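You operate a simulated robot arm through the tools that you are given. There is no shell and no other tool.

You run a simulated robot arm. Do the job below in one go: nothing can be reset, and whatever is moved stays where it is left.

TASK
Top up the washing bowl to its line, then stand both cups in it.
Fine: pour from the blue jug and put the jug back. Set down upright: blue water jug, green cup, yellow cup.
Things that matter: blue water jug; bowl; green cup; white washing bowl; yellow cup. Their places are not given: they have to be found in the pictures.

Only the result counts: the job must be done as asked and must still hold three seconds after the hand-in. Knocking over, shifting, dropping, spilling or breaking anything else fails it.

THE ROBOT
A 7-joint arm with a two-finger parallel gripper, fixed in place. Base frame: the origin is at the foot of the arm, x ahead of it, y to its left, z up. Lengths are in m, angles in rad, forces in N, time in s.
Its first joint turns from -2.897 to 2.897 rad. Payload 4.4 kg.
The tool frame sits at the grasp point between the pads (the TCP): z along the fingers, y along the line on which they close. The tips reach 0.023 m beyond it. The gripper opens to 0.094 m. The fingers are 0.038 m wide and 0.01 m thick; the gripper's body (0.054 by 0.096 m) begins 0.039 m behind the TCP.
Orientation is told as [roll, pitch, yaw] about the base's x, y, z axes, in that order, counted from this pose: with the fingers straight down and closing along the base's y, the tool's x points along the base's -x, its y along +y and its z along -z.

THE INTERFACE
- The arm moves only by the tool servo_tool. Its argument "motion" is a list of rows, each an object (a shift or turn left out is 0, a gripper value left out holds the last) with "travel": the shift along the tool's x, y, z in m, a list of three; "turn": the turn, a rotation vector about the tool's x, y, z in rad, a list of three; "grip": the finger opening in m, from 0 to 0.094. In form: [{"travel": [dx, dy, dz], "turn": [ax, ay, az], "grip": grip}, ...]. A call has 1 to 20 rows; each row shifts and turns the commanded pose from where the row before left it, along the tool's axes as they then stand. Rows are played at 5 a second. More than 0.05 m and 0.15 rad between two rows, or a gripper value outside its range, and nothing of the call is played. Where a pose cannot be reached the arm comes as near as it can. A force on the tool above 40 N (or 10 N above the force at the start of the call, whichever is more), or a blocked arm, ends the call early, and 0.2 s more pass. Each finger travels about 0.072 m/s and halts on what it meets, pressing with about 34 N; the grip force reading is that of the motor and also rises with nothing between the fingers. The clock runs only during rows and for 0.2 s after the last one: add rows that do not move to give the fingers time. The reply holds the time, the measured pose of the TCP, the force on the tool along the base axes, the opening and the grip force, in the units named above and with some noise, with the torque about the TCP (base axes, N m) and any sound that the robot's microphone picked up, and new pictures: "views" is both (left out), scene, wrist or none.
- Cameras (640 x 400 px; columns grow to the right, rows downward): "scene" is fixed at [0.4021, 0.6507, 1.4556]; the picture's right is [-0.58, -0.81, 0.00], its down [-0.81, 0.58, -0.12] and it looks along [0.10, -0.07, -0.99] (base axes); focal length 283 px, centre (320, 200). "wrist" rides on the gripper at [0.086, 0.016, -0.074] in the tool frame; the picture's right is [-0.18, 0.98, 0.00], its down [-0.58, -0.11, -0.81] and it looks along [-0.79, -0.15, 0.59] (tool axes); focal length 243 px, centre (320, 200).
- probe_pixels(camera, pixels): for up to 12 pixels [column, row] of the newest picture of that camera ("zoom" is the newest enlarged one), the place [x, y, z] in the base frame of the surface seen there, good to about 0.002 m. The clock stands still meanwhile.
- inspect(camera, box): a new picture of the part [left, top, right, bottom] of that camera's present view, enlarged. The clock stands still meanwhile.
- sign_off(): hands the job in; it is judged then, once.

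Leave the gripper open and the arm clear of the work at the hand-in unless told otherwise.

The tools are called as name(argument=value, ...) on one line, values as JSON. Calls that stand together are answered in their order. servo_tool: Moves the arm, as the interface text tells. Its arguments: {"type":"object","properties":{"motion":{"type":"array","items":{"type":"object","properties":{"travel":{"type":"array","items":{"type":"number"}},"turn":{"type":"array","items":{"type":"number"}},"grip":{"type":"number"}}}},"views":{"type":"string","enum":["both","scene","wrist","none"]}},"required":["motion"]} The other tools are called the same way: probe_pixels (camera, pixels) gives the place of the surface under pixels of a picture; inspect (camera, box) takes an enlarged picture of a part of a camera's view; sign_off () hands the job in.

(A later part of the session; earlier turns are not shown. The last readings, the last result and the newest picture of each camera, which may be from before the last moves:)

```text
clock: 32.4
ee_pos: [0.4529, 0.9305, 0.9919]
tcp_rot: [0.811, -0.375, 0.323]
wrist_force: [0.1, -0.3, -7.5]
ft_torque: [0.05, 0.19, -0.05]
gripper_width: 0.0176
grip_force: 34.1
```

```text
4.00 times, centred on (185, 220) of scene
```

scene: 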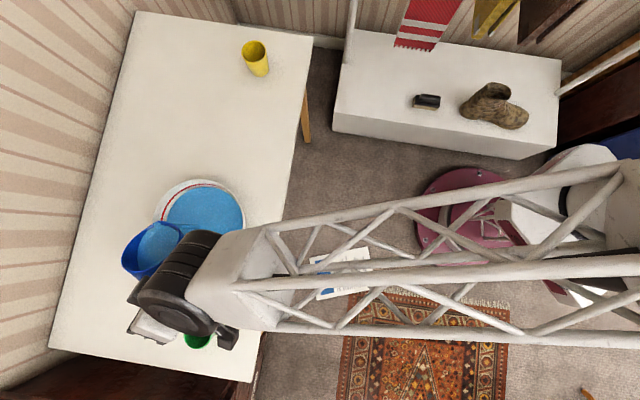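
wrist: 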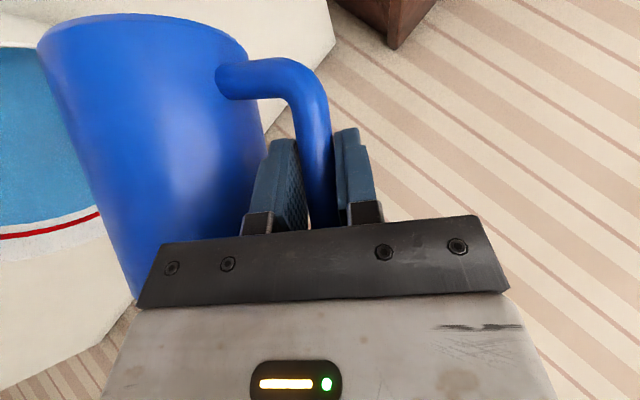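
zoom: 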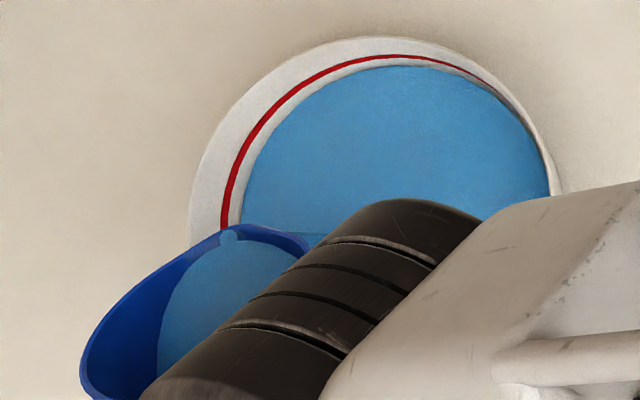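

It has nearly reached equilibrium at this tilt. I tilt on by 0.12 rad to about 53° and hold.

servo_tool(motion=[{"turn": [-0.018, 0.0107, 0.0215]}, {"turn": [-0.018, 0.0107, 0.0215]}, {"turn": [-0.018, 0.0107, 0.0215]}, {"turn": [-0.018, 0.0107, 0.0215]}, {}, {}, {}, {}, {}, {}], views="none")

inspect(camera="scene", box=[150, 175, 214, 215])

inspect(camera="scene", box=[110, 170, 260, 270])

```text
clock: 34.6
ee_pos: [0.4532, 0.9295, 0.9937]
tcp_rot: [0.89, -0.284, 0.299]
wrist_force: [-0.3, -0.5, -5.7]
ft_torque: [0.07, 0.11, -0.01]
gripper_width: 0.0175
grip_force: 33.5
```

```text
10.00 times, centred on (182, 195) of scene
```

zoom: 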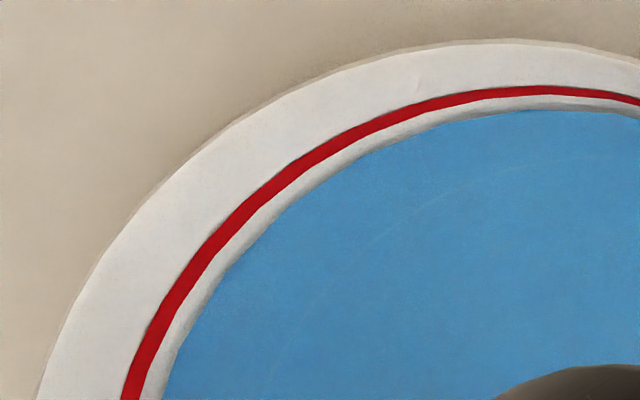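

```text
4.00 times, centred on (185, 220) of scene
```

zoom: 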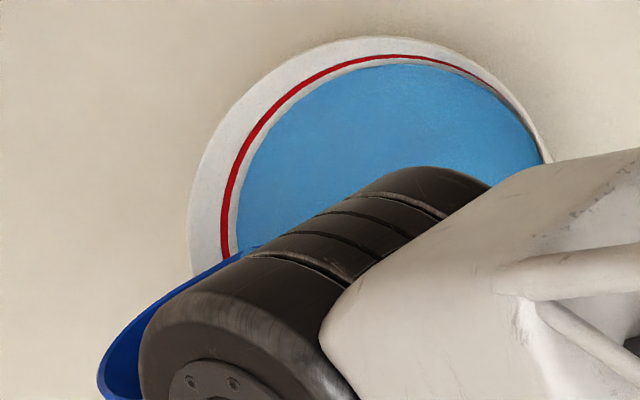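

The gap is now about 2.2 px at the left edge. I hold here for another 2 s.

servo_tool(motion=[{}, {}, {}, {}, {}, {}, {}, {}, {}, {}], views="none")

inspect(camera="scene", box=[150, 175, 214, 215])

probe_pixels(camera="scene", pixels=[[200, 200], [215, 200], [190, 205], [195, 203], [210, 205], [195, 198], [205, 195], [225, 205]])

```text
clock: 36.8
ee_pos: [0.4532, 0.9291, 0.9922]
tcp_rot: [0.89, -0.283, 0.299]
wrist_force: [-0.1, -0.3, -5.8]
ft_torque: [0.04, 0.11, 0.05]
gripper_width: 0.0177
grip_force: 33.4
```

```text
10.00 times, centred on (182, 195) of scene
```

zoom: 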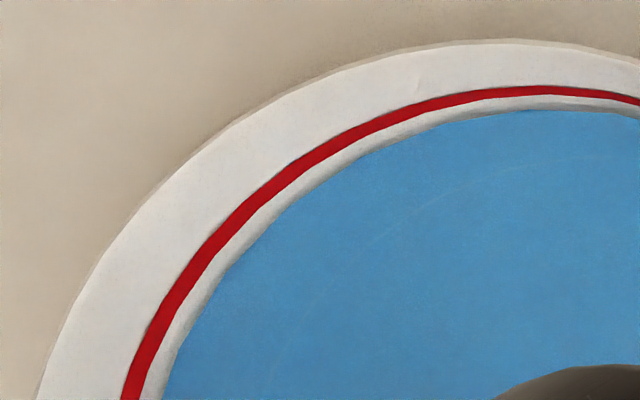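

```text
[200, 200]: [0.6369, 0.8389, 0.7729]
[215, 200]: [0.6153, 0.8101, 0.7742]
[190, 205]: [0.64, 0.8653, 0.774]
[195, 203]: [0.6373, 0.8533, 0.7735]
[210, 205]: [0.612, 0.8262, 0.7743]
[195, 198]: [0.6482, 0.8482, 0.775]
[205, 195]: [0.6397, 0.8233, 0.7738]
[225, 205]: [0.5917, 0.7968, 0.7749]
```

The probe on the surface shows little change, so I cross-check on the bowl wall right at the water's edge.

inspect(camera="scene", box=[160, 195, 180, 207])

```text
16.00 times, centred on (170, 201) of scene
```

zoom: 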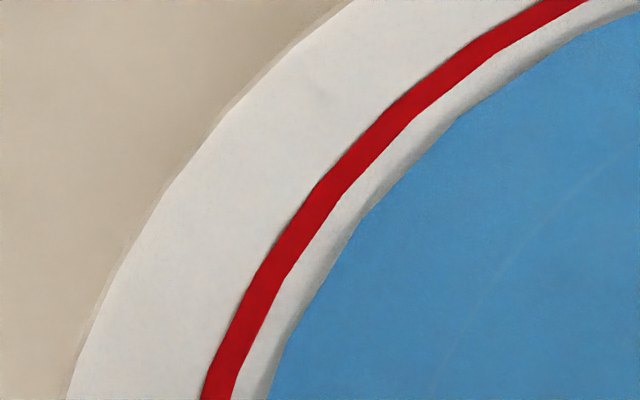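

probe_pixels(camera="zoom", pixels=[[275, 300], [285, 305], [292, 308], [300, 311], [310, 316], [330, 320], [380, 150], [395, 165], [410, 180], [430, 195], [500, 250], [560, 300]])

```text
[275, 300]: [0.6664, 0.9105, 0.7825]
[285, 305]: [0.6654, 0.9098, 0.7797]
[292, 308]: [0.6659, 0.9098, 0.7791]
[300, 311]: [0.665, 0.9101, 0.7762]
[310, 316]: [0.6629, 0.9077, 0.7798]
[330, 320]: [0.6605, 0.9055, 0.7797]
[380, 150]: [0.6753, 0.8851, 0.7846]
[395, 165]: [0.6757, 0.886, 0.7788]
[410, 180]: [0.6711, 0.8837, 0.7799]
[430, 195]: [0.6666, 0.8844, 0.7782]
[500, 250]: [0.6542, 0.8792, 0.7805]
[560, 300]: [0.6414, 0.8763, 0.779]
```

With a fresh picture the water now reads about 0.7794, roughly half way from 0.7733 to the line's middle at 0.7855. I tilt on by 0.1 rad and hold.

servo_tool(motion=[{"turn": [-0.015, 0.0089, 0.0179]}, {"turn": [-0.015, 0.0089, 0.0179]}, {"turn": [-0.015, 0.0089, 0.0179]}, {"turn": [-0.015, 0.0089, 0.0179]}, {}, {}, {}, {}, {}, {}, {}, {}, {}, {}], views="scene")

inspect(camera="scene", box=[160, 195, 180, 207])

probe_pixels(camera="scene", pixels=[[200, 195], [215, 200], [190, 200], [195, 195], [210, 200], [195, 198], [205, 195], [220, 200], [185, 198], [180, 200], [210, 193], [200, 190]])

```text
clock: 39.8
ee_pos: [0.4532, 0.9303, 0.9936]
tcp_rot: [0.953, -0.206, 0.283]
wrist_force: [-0.4, 0.4, -3.7]
ft_torque: [0.0, 0.05, -0.01]
gripper_width: 0.0174
grip_force: 34.5
```

scene: 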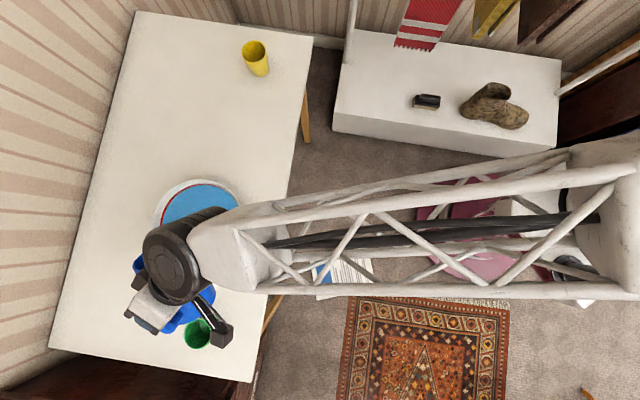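

```text
16.00 times, centred on (170, 201) of scene
```

zoom: 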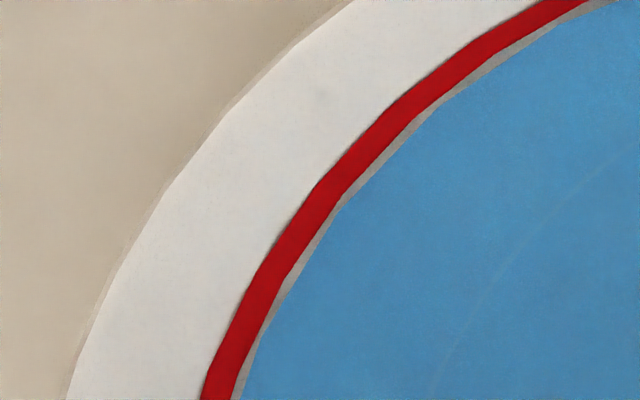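

```text
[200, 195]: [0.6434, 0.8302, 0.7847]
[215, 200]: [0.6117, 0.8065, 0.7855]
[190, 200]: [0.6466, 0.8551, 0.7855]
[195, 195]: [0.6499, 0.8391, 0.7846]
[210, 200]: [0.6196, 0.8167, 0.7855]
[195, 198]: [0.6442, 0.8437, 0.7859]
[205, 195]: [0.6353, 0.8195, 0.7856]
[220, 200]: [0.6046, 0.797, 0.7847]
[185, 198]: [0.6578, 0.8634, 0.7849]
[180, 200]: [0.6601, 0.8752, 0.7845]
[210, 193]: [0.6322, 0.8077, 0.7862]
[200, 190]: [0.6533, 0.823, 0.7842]
```

The water jumped to about 0.785 and is now right at the lower edge of the red line. Before the clock moves again I measure the line's exact height.

probe_pixels(camera="zoom", pixels=[[222, 372], [236, 378], [229, 375], [300, 225], [318, 240], [309, 232], [405, 105], [420, 120], [412, 112], [300, 340], [400, 250], [450, 150]])

inspect(camera="scene", box=[178, 178, 210, 198])

```text
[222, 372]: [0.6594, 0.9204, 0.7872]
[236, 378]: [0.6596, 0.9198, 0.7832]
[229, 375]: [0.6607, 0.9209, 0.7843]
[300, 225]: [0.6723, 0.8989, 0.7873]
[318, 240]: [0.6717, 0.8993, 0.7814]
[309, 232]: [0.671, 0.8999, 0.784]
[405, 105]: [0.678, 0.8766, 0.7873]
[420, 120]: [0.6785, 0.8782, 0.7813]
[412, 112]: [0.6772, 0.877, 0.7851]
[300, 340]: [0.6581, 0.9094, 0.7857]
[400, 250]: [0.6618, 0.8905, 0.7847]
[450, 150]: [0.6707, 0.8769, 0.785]
```

```text
16.00 times, centred on (194, 188) of scene
```

zoom: 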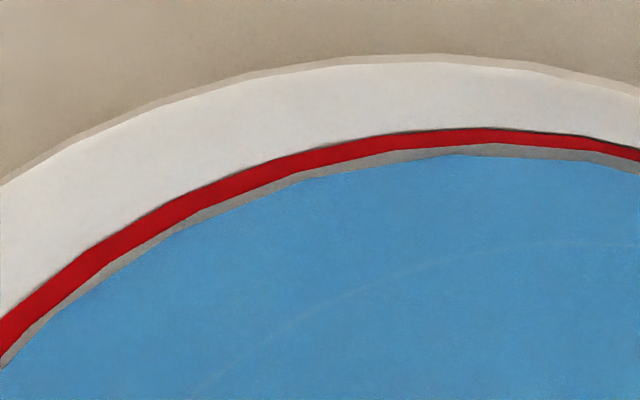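

The line spans about 0.782–0.788 with its centre near 0.785, and the water reads 0.785, so it's on the line. I stop pouring at once by tilting the jug back upright.

servo_tool(motion=[{"turn": [0.0819, -0.0487, -0.0979]}, {"turn": [0.0819, -0.0487, -0.0979]}, {"turn": [0.0819, -0.0487, -0.0979]}, {"turn": [0.06145, -0.03656, -0.07346]}, {"turn": [0.06145, -0.03656, -0.07346]}, {"turn": [0.06145, -0.03656, -0.07346]}, {"turn": [0.06145, -0.03656, -0.07346]}, {"turn": [0.06145, -0.03656, -0.07346]}, {"turn": [0.06145, -0.03656, -0.07346]}, {}, {}], views="both")

probe_pixels(camera="scene", pixels=[[200, 195], [215, 200], [190, 200], [195, 195], [210, 200], [195, 198], [205, 195], [220, 200], [225, 225], [220, 240], [215, 215], [220, 220]])

inspect(camera="scene", box=[80, 170, 260, 300])

```text
clock: 42.2
ee_pos: [0.4526, 0.9287, 0.9926]
tcp_rot: [0.0, -0.873, 0.832]
wrist_force: [0.6, -0.4, -4.3]
ft_torque: [0.1, 0.29, 0.0]
gripper_width: 0.0171
grip_force: 34.4
```

scene: 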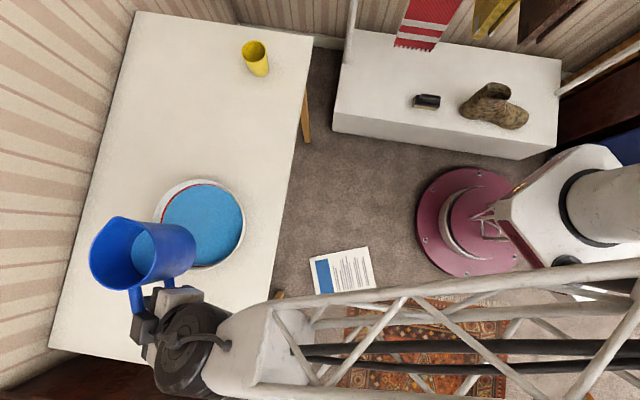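
wrist: 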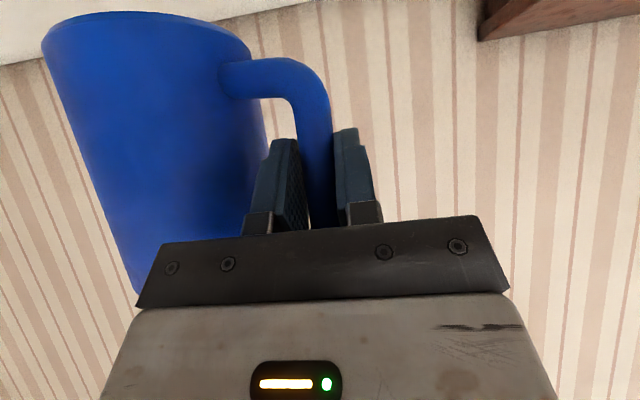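

```text
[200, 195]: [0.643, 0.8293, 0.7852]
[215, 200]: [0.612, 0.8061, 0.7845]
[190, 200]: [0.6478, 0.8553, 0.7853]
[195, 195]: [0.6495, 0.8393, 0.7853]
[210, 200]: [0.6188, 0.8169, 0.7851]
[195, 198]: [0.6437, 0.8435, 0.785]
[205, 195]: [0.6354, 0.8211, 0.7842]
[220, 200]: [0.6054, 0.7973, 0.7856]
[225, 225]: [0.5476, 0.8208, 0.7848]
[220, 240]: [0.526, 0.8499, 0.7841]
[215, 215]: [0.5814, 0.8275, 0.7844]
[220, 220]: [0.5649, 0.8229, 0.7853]
```

```text
3.08 times, centred on (170, 235) of scene
```

zoom: 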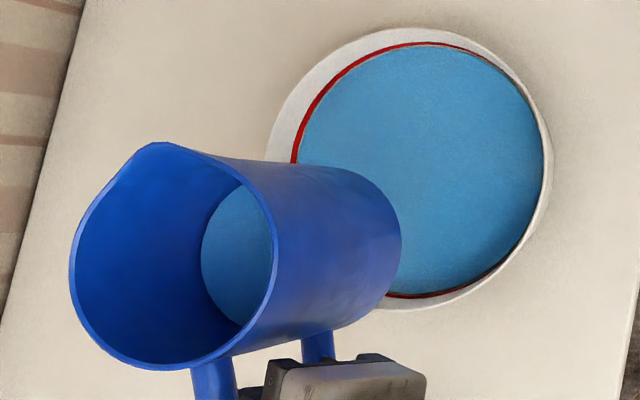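

The water reads 0.785, on the line, and holds. Now I check how the jug hangs in the grip (rim level) before putting it back.

probe_pixels(camera="zoom", pixels=[[152, 145], [72, 265], [140, 362], [210, 362], [275, 270], [262, 200], [215, 165], [95, 200], [238, 260], [90, 325], [398, 240], [250, 325]])

```text
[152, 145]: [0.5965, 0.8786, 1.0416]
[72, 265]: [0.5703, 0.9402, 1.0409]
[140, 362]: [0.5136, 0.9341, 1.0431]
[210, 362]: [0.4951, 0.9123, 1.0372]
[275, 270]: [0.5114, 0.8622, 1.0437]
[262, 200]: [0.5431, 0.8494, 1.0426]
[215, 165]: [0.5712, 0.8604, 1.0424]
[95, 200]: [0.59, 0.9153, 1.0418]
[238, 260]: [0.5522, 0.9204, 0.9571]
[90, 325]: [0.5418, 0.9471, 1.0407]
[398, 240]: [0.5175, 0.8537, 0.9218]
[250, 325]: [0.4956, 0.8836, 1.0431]
```

The jug hangs nearly level, with its base about 0.0816 below the TCP. I carry it back by reversing the sideways move, then the 20° yaw, at this height.

servo_tool(motion=[{"travel": [0, -0.012, 0]}, {"travel": [0, -0.024, 0]}, {"travel": [0, -0.026, 0]}, {"travel": [0, -0.026, 0]}, {"travel": [0, -0.026, 0]}, {"travel": [0, -0.026, 0]}, {"travel": [0, -0.026, 0]}, {"travel": [0, -0.026, 0]}, {"travel": [0, -0.026, 0]}, {"travel": [0, -0.026, 0]}, {"travel": [0, -0.024, 0]}, {"travel": [0, -0.0121, 0]}, {"turn": [0.0335, 0, 0.028]}, {"turn": [0.0335, 0, 0.028]}, {"turn": [0.0335, 0, 0.028]}, {"turn": [0.0335, 0, 0.028]}, {"turn": [0.0335, 0, 0.028]}, {"turn": [0.0335, 0, 0.028]}, {"turn": [0.0335, 0, 0.028]}, {"turn": [0.0335, 0, 0.028]}], views="scene")

inspect(camera="scene", box=[130, 20, 290, 150])

```text
clock: 46.4
ee_pos: [0.6603, 0.742, 0.9925]
tcp_rot: [-0.001, -0.873, 0.483]
wrist_force: [-0.2, -0.1, -4.8]
ft_torque: [0.2, 0.22, -0.04]
gripper_width: 0.0169
grip_force: 33.4
```

scene: 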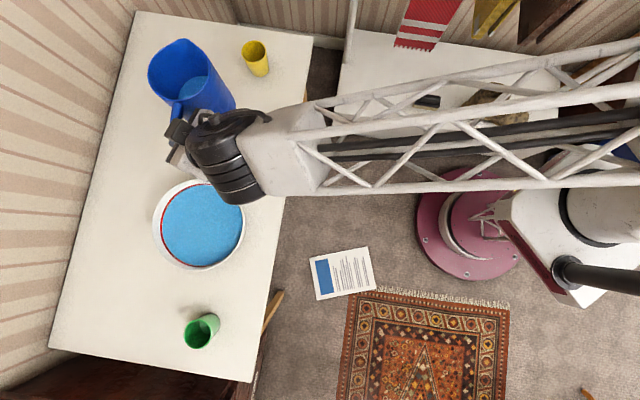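

```text
3.08 times, centred on (210, 85) of scene
```

zoom: 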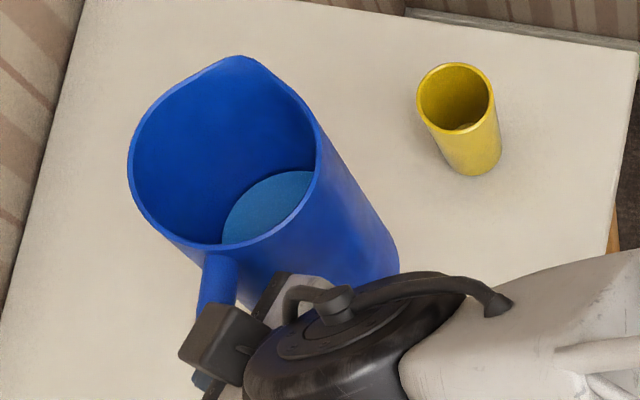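

probe_pixels(camera="zoom", pixels=[[240, 58], [130, 165], [175, 232], [260, 236], [318, 165], [290, 88], [160, 100], [395, 255], [370, 215]])

```text
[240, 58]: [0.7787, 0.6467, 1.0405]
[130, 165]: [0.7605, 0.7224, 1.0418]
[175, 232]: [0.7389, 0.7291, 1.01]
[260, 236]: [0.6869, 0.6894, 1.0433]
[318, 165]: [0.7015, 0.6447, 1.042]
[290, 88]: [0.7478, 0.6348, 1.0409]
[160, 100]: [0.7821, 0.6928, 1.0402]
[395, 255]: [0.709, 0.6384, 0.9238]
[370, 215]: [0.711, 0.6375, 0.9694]
```

The jug is above its old place (centre about (0.7345, 0.6815)) but leans outward by about 1.9°. I level it and lower it most of the way.

servo_tool(motion=[{"turn": [0, -0.03, 0], "travel": [0.0079, 0, 0.0062]}, {"travel": [0.0157, 0, 0.0124]}, {"travel": [0.0157, 0, 0.0124]}, {"travel": [0.0157, 0, 0.0124]}, {"travel": [0.0157, 0, 0.0124]}, {"travel": [0.0157, 0, 0.0124]}, {"travel": [0.0157, 0, 0.0124]}, {"travel": [0.0118, 0, 0.0093]}, {"travel": [0.0079, 0, 0.0062]}, {}], views="scene")

inspect(camera="scene", box=[180, 80, 276, 150])

```text
clock: 48.6
ee_pos: [0.6605, 0.7415, 0.8374]
tcp_rot: [0.001, -0.905, 0.484]
wrist_force: [0.5, -0.4, -3.9]
ft_torque: [0.18, 0.23, 0.02]
gripper_width: 0.017
grip_force: 33.8
```

scene: 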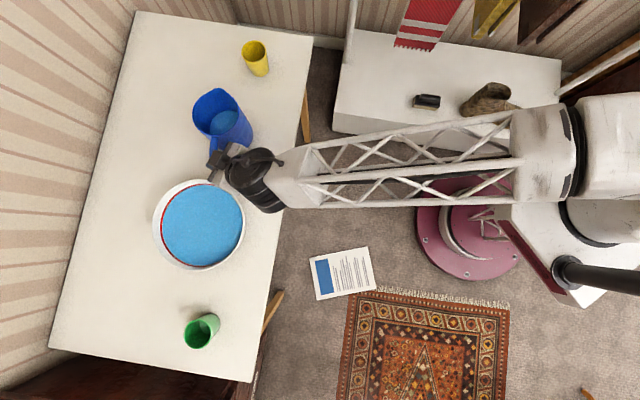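

```text
5.71 times, centred on (228, 115) of scene
```

zoom: 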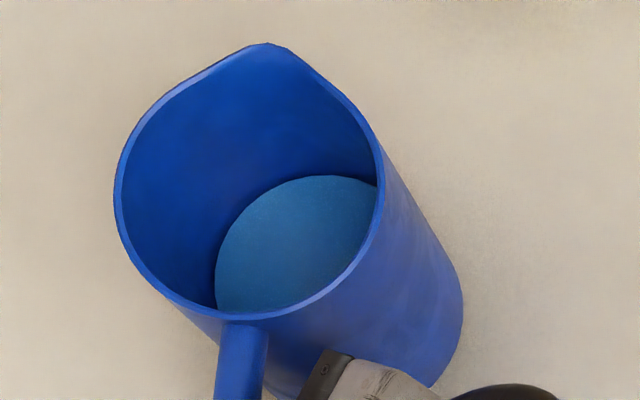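

probe_pixels(camera="zoom", pixels=[[265, 46], [118, 190], [170, 295], [260, 316], [340, 275], [382, 190], [345, 105], [160, 110], [310, 68], [458, 290], [130, 250], [370, 140]])

```text
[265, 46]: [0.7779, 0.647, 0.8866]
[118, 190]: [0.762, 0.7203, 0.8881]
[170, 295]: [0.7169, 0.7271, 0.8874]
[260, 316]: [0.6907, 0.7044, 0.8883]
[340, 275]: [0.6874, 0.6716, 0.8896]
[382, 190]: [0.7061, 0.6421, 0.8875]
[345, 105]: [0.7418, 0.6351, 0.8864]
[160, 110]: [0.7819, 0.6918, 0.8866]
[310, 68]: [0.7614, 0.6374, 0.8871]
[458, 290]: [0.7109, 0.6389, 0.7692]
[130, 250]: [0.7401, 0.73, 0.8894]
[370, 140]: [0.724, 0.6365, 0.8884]
```

The base is about 15 mm above the table. I trim the lean slightly and lower in small steps, watching the force for contact.

servo_tool(motion=[{"turn": [0, -0.02, 0], "travel": [0.0032, 0, 0.0024]}, {"travel": [0.0032, 0, 0.0024]}, {"travel": [0.0032, 0, 0.0024]}, {}], views="none")

servo_tool(motion=[{"travel": [0.0012, 0, 0.0009]}, {"travel": [0.0012, 0, 0.0009]}, {}], views="none")

```text
clock: 49.6
ee_pos: [0.6606, 0.7412, 0.8248]
tcp_rot: [0.001, -0.923, 0.483]
wrist_force: [0.4, 0.6, -4.0]
ft_torque: [0.17, 0.23, 0.0]
gripper_width: 0.0169
grip_force: 33.8
```

```text
clock: 50.4
ee_pos: [0.6602, 0.7409, 0.8221]
tcp_rot: [-0.001, -0.926, 0.484]
wrist_force: [0.2, 0.3, -4.3]
ft_torque: [0.17, 0.23, 0.03]
gripper_width: 0.017
grip_force: 34.1
```

Still carrying the full weight. Lowering on in millimetre steps.

servo_tool(motion=[{"travel": [0.0008, 0, 0.0006]}, {}], views="none")

servo_tool(motion=[{"travel": [0.0008, 0, 0.0006]}, {}], views="none")

servo_tool(motion=[{"travel": [0.0008, 0, 0.0006]}, {}], views="none")

```text
clock: 51.0
ee_pos: [0.6595, 0.7409, 0.8211]
tcp_rot: [0.001, -0.924, 0.483]
wrist_force: [-0.1, 0.1, -2.8]
ft_torque: [0.03, 0.14, -0.02]
gripper_width: 0.0169
grip_force: 34.1
```

```text
clock: 51.6
ee_pos: [0.66, 0.7407, 0.8207]
tcp_rot: [0.001, -0.925, 0.484]
wrist_force: [-1.6, 2.0, 3.7]
ft_torque: [-0.28, -0.01, -0.02]
gripper_width: 0.017
grip_force: 34.1
```

```text
clock: 52.2
ee_pos: [0.6601, 0.7415, 0.8205]
tcp_rot: [-0.002, -0.925, 0.481]
wrist_force: [-2.3, 5.1, 10.6]
ft_torque: [-0.82, -0.22, -0.06]
gripper_width: 0.017
grip_force: 34.0
```

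The table now pushes up with about 10 N, so the jug is standing. I ease up 1 mm to relax the press, then check.

servo_tool(motion=[{"travel": [-0.0009, 0, -0.0007]}, {}], views="scene")

inspect(camera="scene", box=[180, 80, 276, 150])

```text
clock: 52.8
ee_pos: [0.6608, 0.7411, 0.8209]
tcp_rot: [-0.002, -0.922, 0.483]
wrist_force: [0.0, 2.1, 7.2]
ft_torque: [-0.72, -0.19, 0.01]
gripper_width: 0.0171
grip_force: 33.9
```

scene: 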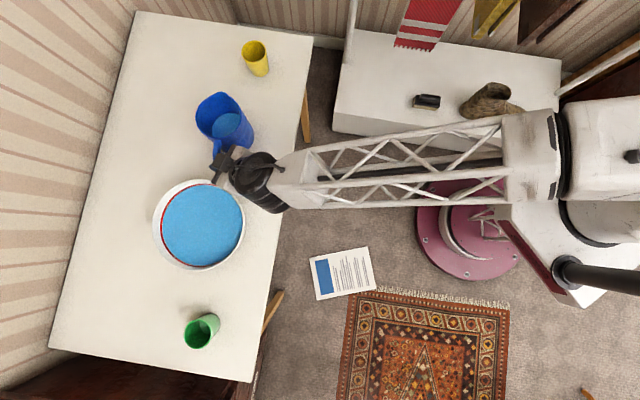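

```text
5.71 times, centred on (228, 115) of scene
```

zoom: 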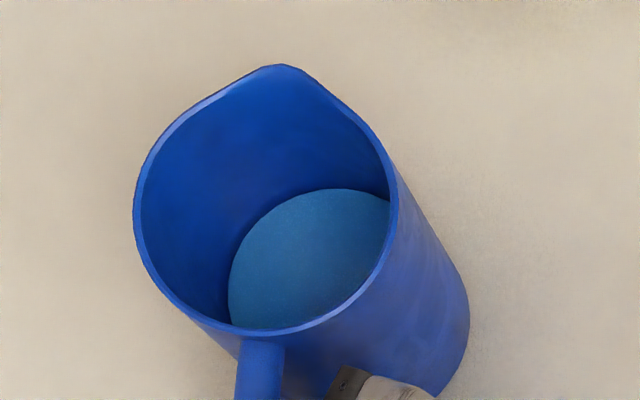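

servo_tool(motion=[{"travel": [-0.0008, 0, -0.0006]}, {}], views="none")

probe_pixels(camera="zoom", pixels=[[280, 68], [138, 200], [185, 305], [275, 330], [350, 295], [395, 215], [365, 125], [170, 130], [320, 85], [465, 320]])

```text
clock: 53.4
ee_pos: [0.6596, 0.7399, 0.8204]
tcp_rot: [-0.003, -0.924, 0.482]
wrist_force: [-0.7, -1.5, 1.8]
ft_torque: [-0.39, -0.02, -0.07]
gripper_width: 0.017
grip_force: 34.3
```

```text
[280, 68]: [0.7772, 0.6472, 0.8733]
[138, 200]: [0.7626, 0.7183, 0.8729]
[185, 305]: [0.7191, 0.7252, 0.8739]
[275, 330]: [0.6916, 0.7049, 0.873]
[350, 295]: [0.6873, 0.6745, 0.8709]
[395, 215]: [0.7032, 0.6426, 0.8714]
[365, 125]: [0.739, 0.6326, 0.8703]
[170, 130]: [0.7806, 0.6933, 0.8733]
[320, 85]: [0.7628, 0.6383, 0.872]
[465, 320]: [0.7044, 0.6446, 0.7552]
```

The jug stands level (rim 0.871–0.874 all round). I open the fingers gently to 0.034.

servo_tool(motion=[{"grip": 0.02}, {"grip": 0.024}, {"grip": 0.03}, {"grip": 0.034}, {}], views="both")

inspect(camera="scene", box=[180, 100, 276, 170])

```text
clock: 54.6
ee_pos: [0.66, 0.7407, 0.8223]
tcp_rot: [0.0, -0.923, 0.485]
wrist_force: [-0.2, -0.1, 0.4]
ft_torque: [0.01, -0.01, -0.01]
gripper_width: 0.0342
grip_force: 0.0
```

scene: 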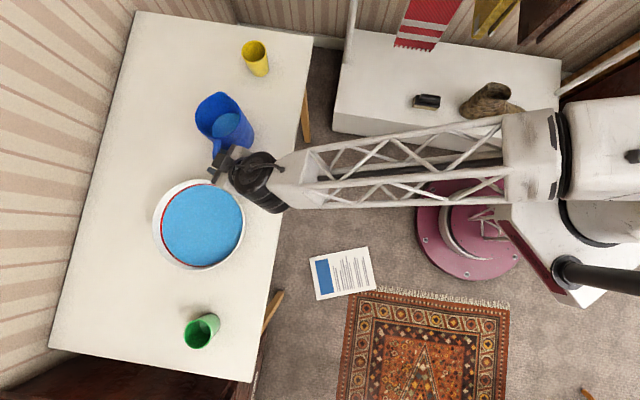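
wrist: 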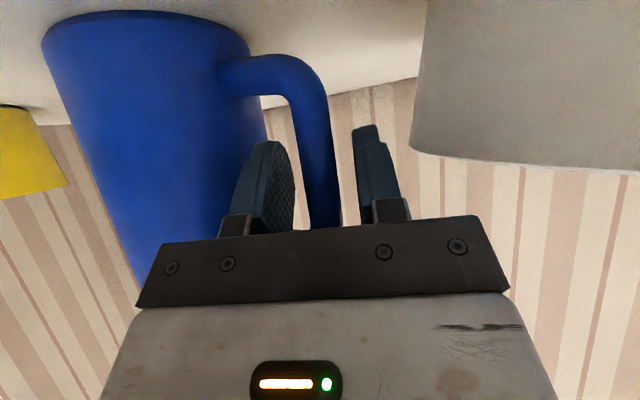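

```text
5.71 times, centred on (228, 135) of scene
```

zoom: 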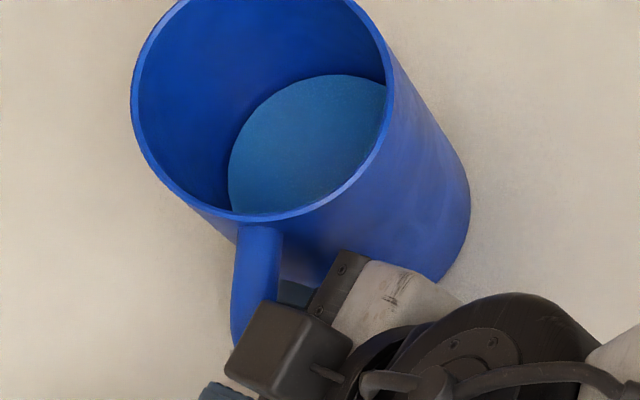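

Released with no force left. I back straight out along the tool axis.

servo_tool(motion=[{"travel": [0, 0, -0.01]}, {"travel": [0, 0, -0.015]}, {"travel": [0, 0, -0.02]}, {"travel": [0, 0, -0.03]}, {"travel": [0, 0, -0.04]}, {"travel": [0, 0, -0.04]}, {"travel": [0, 0, -0.04]}], views="scene")

inspect(camera="scene", box=[170, 80, 290, 170])

```text
clock: 56.2
ee_pos: [0.5216, 0.6692, 0.9381]
tcp_rot: [-0.001, -0.923, 0.484]
wrist_force: [-0.4, 0.2, -0.8]
ft_torque: [-0.02, -0.05, 0.01]
gripper_width: 0.0339
grip_force: 0.1
```

scene: 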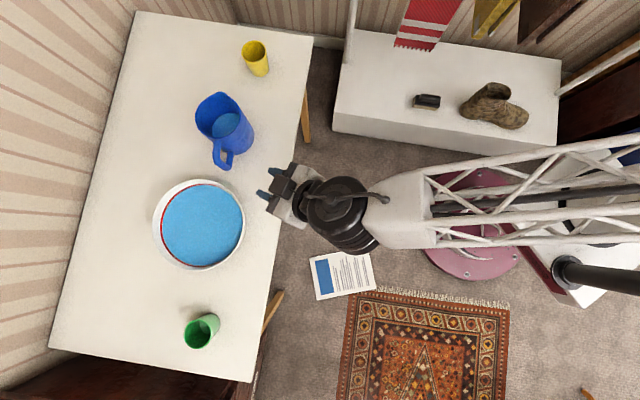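

```text
4.44 times, centred on (230, 125) of scene
```

zoom: 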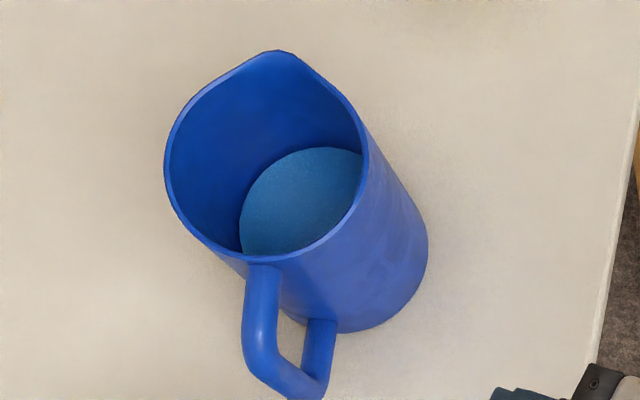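

The jug stands back at its place, free of the hand. Next is the green cup at (0.382, 0.991). I raise, turn the tool to heading 69°, steepen it to 60° below horizontal, and open the fingers.

servo_tool(motion=[{"travel": [-0.0359, 0, -0.0271], "grip": 0.06}, {"turn": [-0.0957, 0, -0.0724], "grip": 0.082}, {"turn": [-0.0957, 0, -0.0724]}, {"turn": [-0.0957, 0, -0.0724]}, {"turn": [-0.0957, 0, -0.0724]}, {"turn": [-0.0957, 0, -0.0724]}, {"turn": [-0.0957, 0, -0.0724]}, {"turn": [0, 0.133, 0]}, {"turn": [0, 0.133, 0]}, {"turn": [0, 0.133, 0]}, {}], views="both")

```text
clock: 58.6
ee_pos: [0.5219, 0.6683, 0.9847]
tcp_rot: [0.0, -0.523, 1.203]
wrist_force: [0.0, 0.6, -0.7]
ft_torque: [0.06, 0.04, -0.01]
gripper_width: 0.082
grip_force: 0.1
```

scene: 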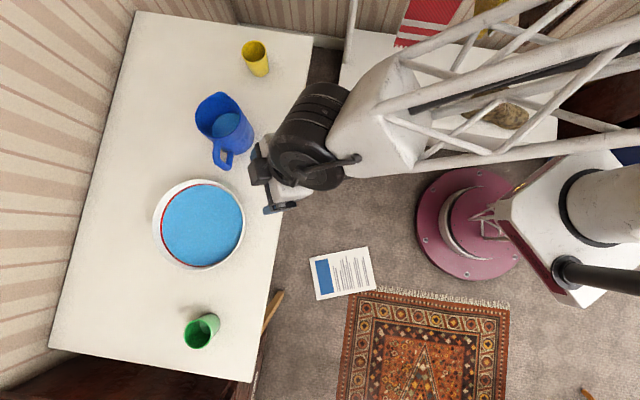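
wrist: 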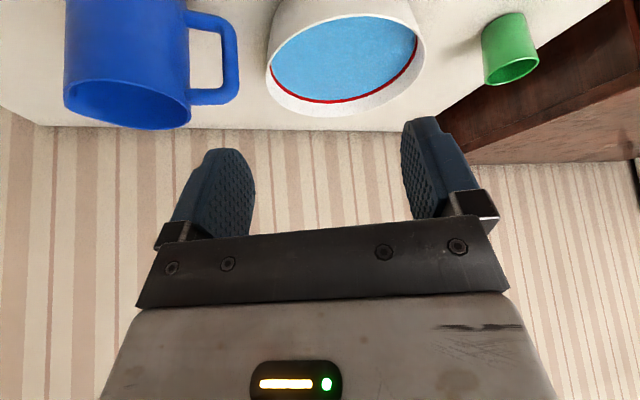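

The tool is at 60° tilt, heading 68.9°. I travel to the pre-grasp point 0.13 m short of the green cup.

servo_tool(motion=[{"travel": [-0.01536, 0.03083, 0.0197]}, {"travel": [-0.01536, 0.03083, 0.0197]}, {"travel": [-0.01536, 0.03083, 0.0197]}, {"travel": [-0.01536, 0.03083, 0.0197]}, {"travel": [-0.01536, 0.03083, 0.0197]}, {"travel": [-0.01536, 0.03083, 0.0197]}, {"travel": [-0.01536, 0.03083, 0.0197]}, {"travel": [-0.01536, 0.03083, 0.0197]}, {}], views="both")

```text
clock: 60.6
ee_pos: [0.3994, 0.8724, 0.9411]
tcp_rot: [0.032, -0.595, 1.212]
wrist_force: [-1.0, 0.6, 0.4]
ft_torque: [0.01, -0.05, 0.0]
gripper_width: 0.0819
grip_force: 0.0
out of reach, approached as far as the arm can: row 4, 5, 6
```

scene: 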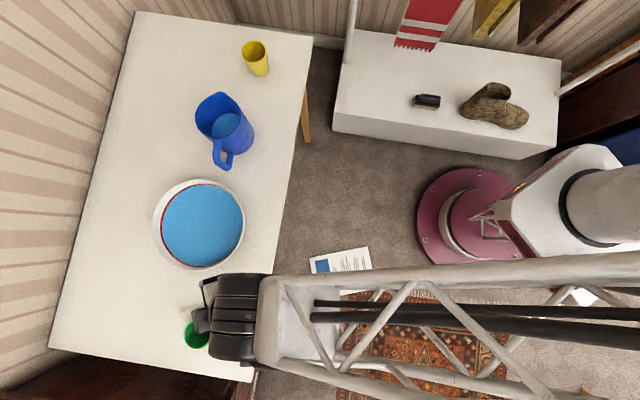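
wrist: 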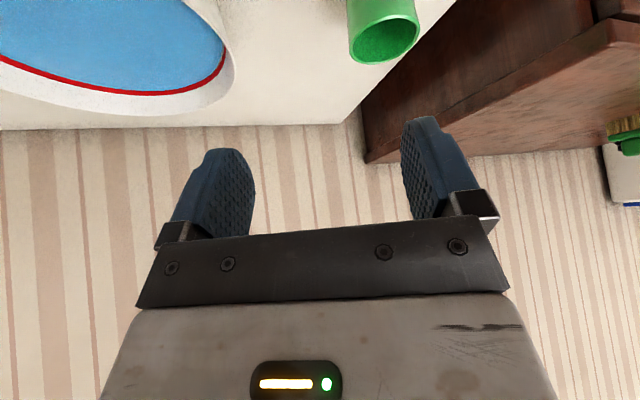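

That point was beyond reach at this height: the reach shrinks as the tool gets higher and steeper. I need a flatter tilt of about 50°. I also want the bulky camera side up for clearance over the bowl rim. I retreat a little and test rolling the tool about its axis with a slightly left-leaning heading.

servo_tool(motion=[{"travel": [0.0277, 0, -0.0187]}, {"travel": [0.0277, 0, -0.0187]}, {"travel": [0.0277, 0, -0.0187]}, {"turn": [-0.0654, 0, -0.097]}, {"turn": [-0.0654, 0, -0.097]}, {"turn": [-0.0654, 0, -0.097]}, {"turn": [0, -0.1, 0]}, {"turn": [0, 0, 0.15]}, {"turn": [0, 0, 0.15]}, {"turn": [0, 0, 0.15]}, {"turn": [0, 0, 0.15]}, {"turn": [0, 0, 0.15]}, {"turn": [0, 0, 0.15]}, {"turn": [0, 0, 0.15]}, {"turn": [0, 0, 0.15]}, {"turn": [0, 0, 0.15]}, {"turn": [0, 0, 0.15]}], views="scene")

```text
clock: 64.2
ee_pos: [0.3664, 0.7778, 0.9425]
tcp_rot: [0.702, -0.021, 0.061]
wrist_force: [0.4, 0.3, 0.0]
ft_torque: [-0.01, 0.03, -0.02]
gripper_width: 0.0817
grip_force: 0.1
```

scene: 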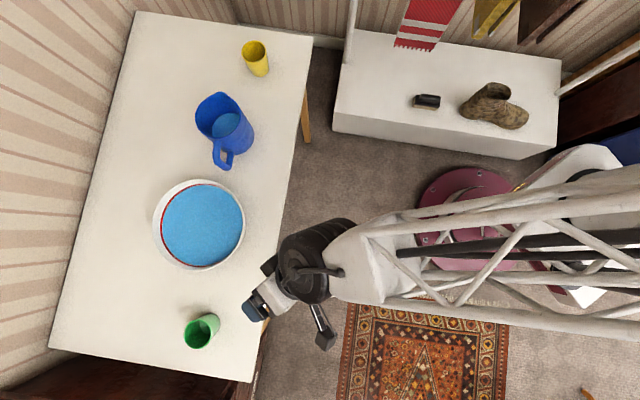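

The roll goes fine so far, with the camera arm now sideways at (325,335). I continue rolling to bring it on top.

servo_tool(motion=[{"turn": [0, 0, 0.15]}, {"turn": [0, 0, 0.15]}, {"turn": [0, 0, 0.15]}, {"turn": [0, 0, 0.15]}, {"turn": [0, 0, 0.15]}, {"turn": [0, 0, 0.15]}, {"turn": [0, 0, 0.15]}, {"turn": [0, 0, 0.15]}, {"turn": [0, 0, 0.15]}, {"turn": [0, 0, 0.15]}], views="both")

```text
clock: 66.4
ee_pos: [0.2887, 0.649, 0.7363]
tcp_rot: [0.275, 0.673, -1.176]
wrist_force: [0.4, -0.1, -0.5]
ft_torque: [0.01, 0.01, 0.0]
gripper_width: 0.0824
grip_force: 0.0
out of reach, approached as far as the arm can: row 2, 3, 4, 5, 6, 7, 8, 9, 10
```

scene: 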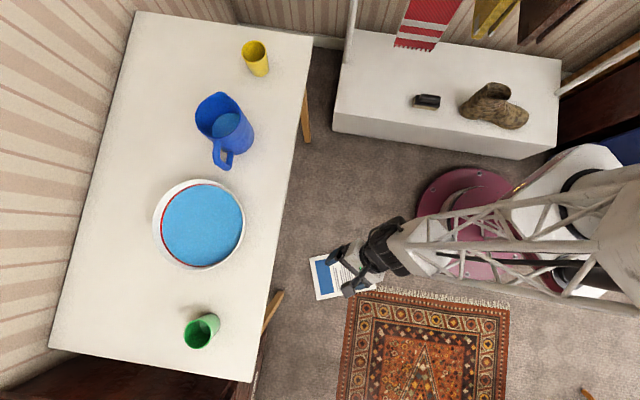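
wrist: 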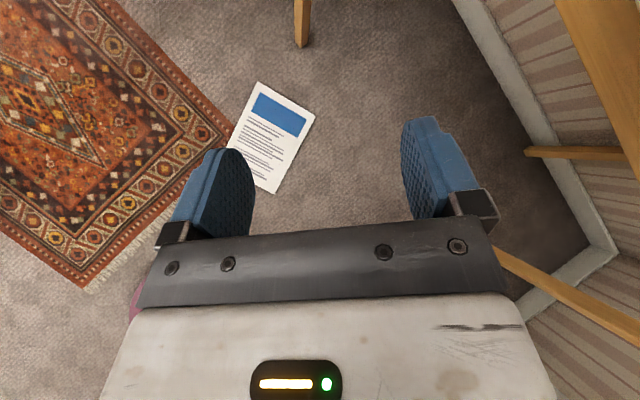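

That roll is not possible: the arm pulled in toward the floor side instead, though it hit nothing. I drop that idea and go back to the natural roll. First I check where the table edge is relative to the hand.

probe_pixels(camera="scene", pixels=[[268, 270], [258, 330], [283, 180], [250, 370], [345, 250], [350, 285], [370, 230], [330, 265]])

```text
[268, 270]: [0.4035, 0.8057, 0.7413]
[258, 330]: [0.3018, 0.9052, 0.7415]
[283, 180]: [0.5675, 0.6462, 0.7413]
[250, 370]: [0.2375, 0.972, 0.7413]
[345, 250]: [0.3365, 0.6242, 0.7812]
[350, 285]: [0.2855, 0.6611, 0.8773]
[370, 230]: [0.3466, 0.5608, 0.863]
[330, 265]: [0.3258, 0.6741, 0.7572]
```

The hand is about 0.19 m clear of the table's edge. I roll back 1.5 rad and watch the pose.

servo_tool(motion=[{"turn": [0, 0, -0.14]}, {"turn": [0, 0, -0.14]}, {"turn": [0, 0, -0.14]}, {"turn": [0, 0, -0.14]}, {"turn": [0, 0, -0.14]}, {"turn": [0, 0, -0.14]}, {"turn": [0, 0, -0.14]}, {"turn": [0, 0, -0.14]}], views="scene")

```text
clock: 68.2
ee_pos: [0.289, 0.6503, 0.7367]
tcp_rot: [0.696, 0.124, -0.109]
wrist_force: [0.1, -0.5, 0.6]
ft_torque: [-0.01, 0.01, 0.01]
gripper_width: 0.082
grip_force: 0.0
```

scene: 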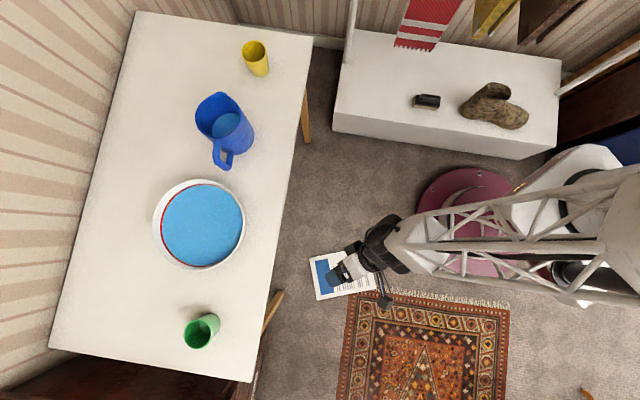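

The pose follows again. The camera arm is visible at (383,300), so I measure its size to know its clearance.

inspect(camera="scene", box=[320, 230, 416, 310])

```text
5.00 times, centred on (368, 270) of scene
```

zoom: 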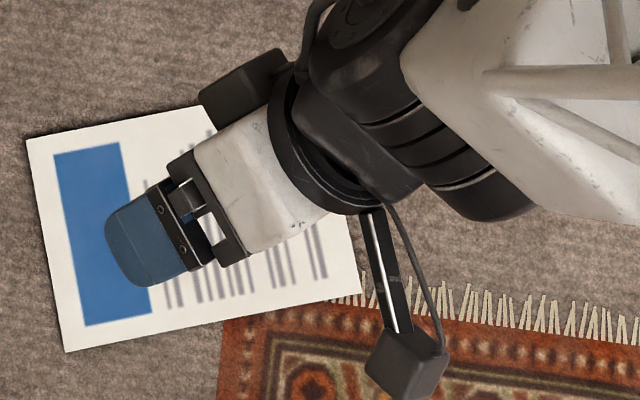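

probe_pixels(camera="zoom", pixels=[[395, 330], [440, 352], [372, 378], [425, 392], [405, 360], [388, 270], [375, 215], [200, 95], [275, 55], [110, 230], [435, 320], [225, 115]])

```text
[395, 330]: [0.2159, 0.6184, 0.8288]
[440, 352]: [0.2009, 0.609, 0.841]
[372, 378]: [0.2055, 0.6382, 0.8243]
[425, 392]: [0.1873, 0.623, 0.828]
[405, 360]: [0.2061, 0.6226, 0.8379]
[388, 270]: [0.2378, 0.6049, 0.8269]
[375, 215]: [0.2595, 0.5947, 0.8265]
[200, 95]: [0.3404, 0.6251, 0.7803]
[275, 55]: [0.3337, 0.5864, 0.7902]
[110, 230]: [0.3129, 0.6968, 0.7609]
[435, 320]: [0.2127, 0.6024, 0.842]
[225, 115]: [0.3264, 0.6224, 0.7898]
```

The camera box reaches about 0.11 m sideways from the tool axis. With the tool at about 50° tilt in the natural roll, it stays outside the bowl rim if the cups go slightly nearer the robot. I raise, and roll back to the natural orientation.

servo_tool(motion=[{"travel": [0.0037, 0.0191, -0.0228]}, {"travel": [0.0037, 0.0191, -0.0228]}, {"travel": [0.0037, 0.0191, -0.0228]}, {"travel": [0.0037, 0.0191, -0.0228]}, {"travel": [0.0037, 0.0191, -0.0228]}, {"turn": [0, 0, -0.1469]}, {"turn": [0, 0, -0.1469]}, {"turn": [0, 0, -0.1469]}, {"turn": [0, 0, -0.1469]}, {"turn": [0, 0, -0.1469]}, {"turn": [0, 0, -0.1469]}, {"turn": [0, 0, -0.1469]}, {"turn": [0, 0, -0.1469]}, {"turn": [0, 0, -0.1469]}, {"turn": [0, 0, -0.1469]}, {"turn": [0, 0, -0.1469]}, {"turn": [0, 0, -0.1469]}], views="scene")

```text
clock: 71.8
ee_pos: [0.2885, 0.6503, 0.8861]
tcp_rot: [0.001, -0.706, 1.608]
wrist_force: [0.3, 0.0, -0.7]
ft_torque: [0.0, -0.01, -0.01]
gripper_width: 0.0823
grip_force: 0.0
```

scene: 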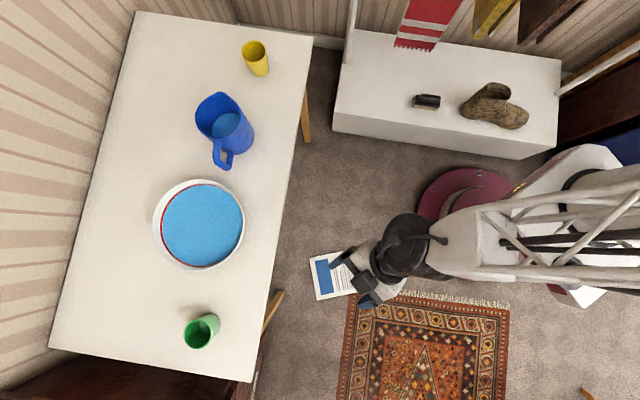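

Natural roll restored. Now heading 69° and a low approach: to (0.336, 0.869, 0.86), about 0.13 m in front of the green cup.

servo_tool(motion=[{"turn": [0.0872, 0, 0.1022]}, {"turn": [0.0872, 0, 0.1022]}, {"turn": [0.0872, 0, 0.1022]}, {"travel": [-0.02523, 0.00573, 0.02722]}, {"travel": [-0.02523, 0.00573, 0.02722]}, {"travel": [-0.02523, 0.00573, 0.02722]}, {"travel": [-0.02523, 0.00573, 0.02722]}, {"travel": [-0.02523, 0.00573, 0.02722]}, {"travel": [-0.02523, 0.00573, 0.02722]}, {}], views="both")

```text
clock: 74.0
ee_pos: [0.3361, 0.8679, 0.8589]
tcp_rot: [-0.001, -0.706, 1.202]
wrist_force: [-0.2, 0.3, 0.1]
ft_torque: [-0.02, 0.01, 0.02]
gripper_width: 0.082
grip_force: 0.1
```

scene: 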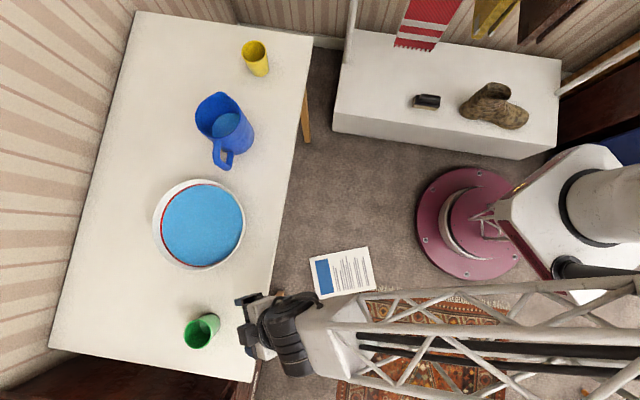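
wrist: 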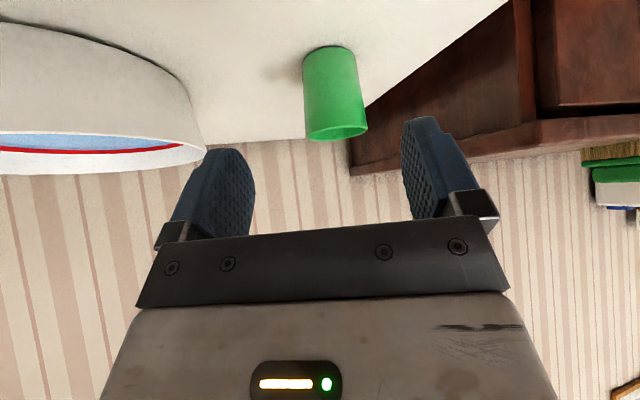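

The cup is well centred between the open fingers. I move in to the cup: TCP to (0.382, 0.9905, 0.807), with the fingers on either side of it.

servo_tool(motion=[{"travel": [-0.01318, 0.0003, 0.02488]}, {"travel": [-0.01318, 0.0003, 0.02488]}, {"travel": [-0.01318, 0.0003, 0.02488]}, {"travel": [-0.01318, 0.0003, 0.02488]}, {"travel": [-0.00659, 0.0001, 0.01244]}, {"travel": [-0.00659, 0.0001, 0.01244]}, {}], views="both")

inspect(camera="scene", box=[160, 290, 256, 360])

```text
clock: 75.6
ee_pos: [0.3821, 0.9902, 0.8081]
tcp_rot: [-0.003, -0.704, 1.202]
wrist_force: [0.6, -0.7, -0.2]
ft_torque: [0.03, -0.01, -0.01]
gripper_width: 0.0822
grip_force: 0.1
```

scene: 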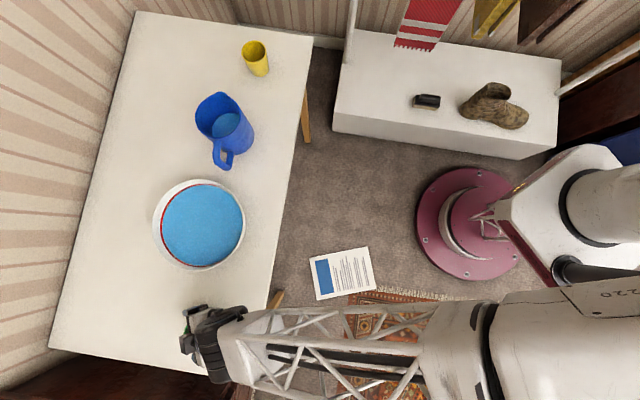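
wrist: 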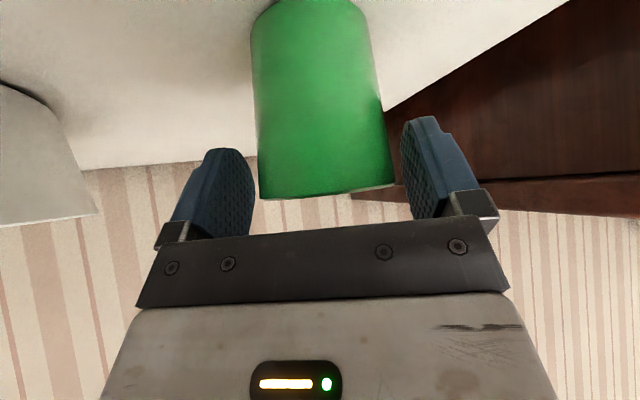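

```text
5.71 times, centred on (208, 325) of scene
```

zoom: 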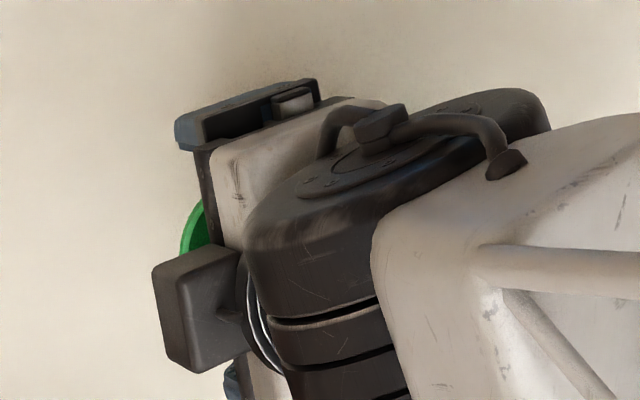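

The cup sits centred between the fingers. I close on it.

servo_tool(motion=[{"grip": 0.066}, {"grip": 0.058}, {"grip": 0.05}, {"grip": 0.045}, {"grip": 0.045}, {}], views="both")

```text
clock: 77.0
ee_pos: [0.3819, 0.9912, 0.8082]
tcp_rot: [0.0, -0.706, 1.201]
wrist_force: [-0.1, -0.1, 0.3]
ft_torque: [-0.05, -0.03, -0.02]
gripper_width: 0.0602
grip_force: 34.2
```

scene: 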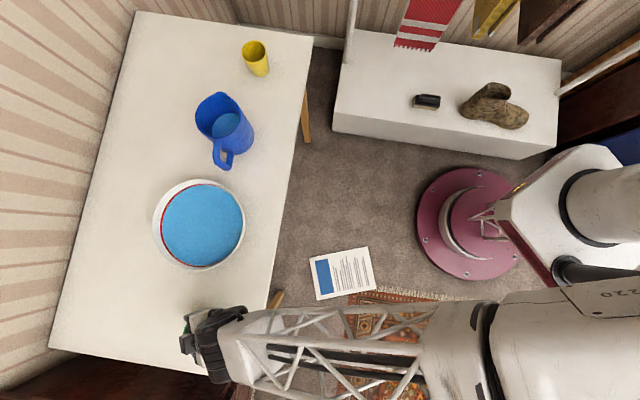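
wrist: 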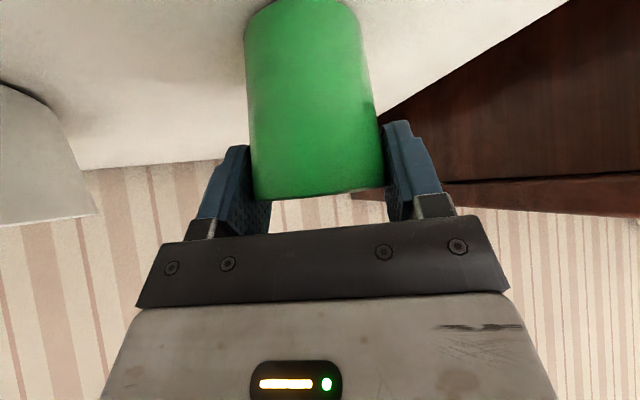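

Held at 0.060 m with 34 N. I lift slightly, then move up and inward toward the robot to keep within reach.

servo_tool(motion=[{"travel": [-0.0065, 0, -0.0076]}, {"travel": [-0.0097, 0, -0.0114]}, {"travel": [0.00574, 0, -0.01639]}, {"travel": [0.01148, 0, -0.03278]}, {"travel": [0.01148, 0, -0.03278]}, {"travel": [0.01148, 0, -0.03278]}, {"travel": [0.00574, 0, -0.01639]}, {}], views="both")

```text
clock: 78.8
ee_pos: [0.3391, 0.879, 0.9026]
tcp_rot: [0.0, -0.706, 1.203]
wrist_force: [-0.5, -0.1, -1.1]
ft_torque: [0.0, 0.01, -0.01]
gripper_width: 0.0602
grip_force: 34.2
```

scene: 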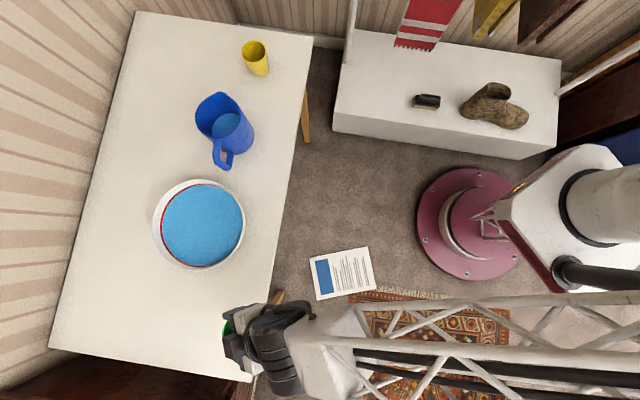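
wrist: 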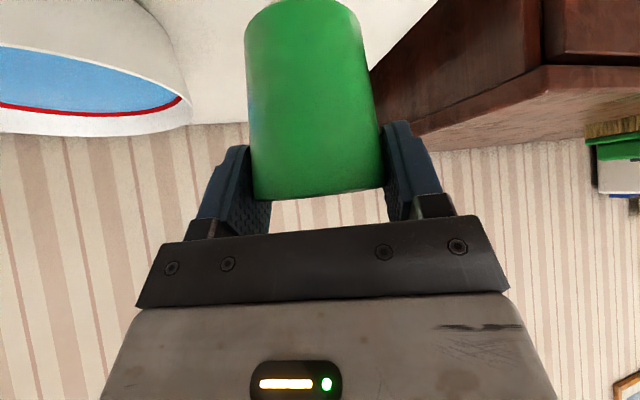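

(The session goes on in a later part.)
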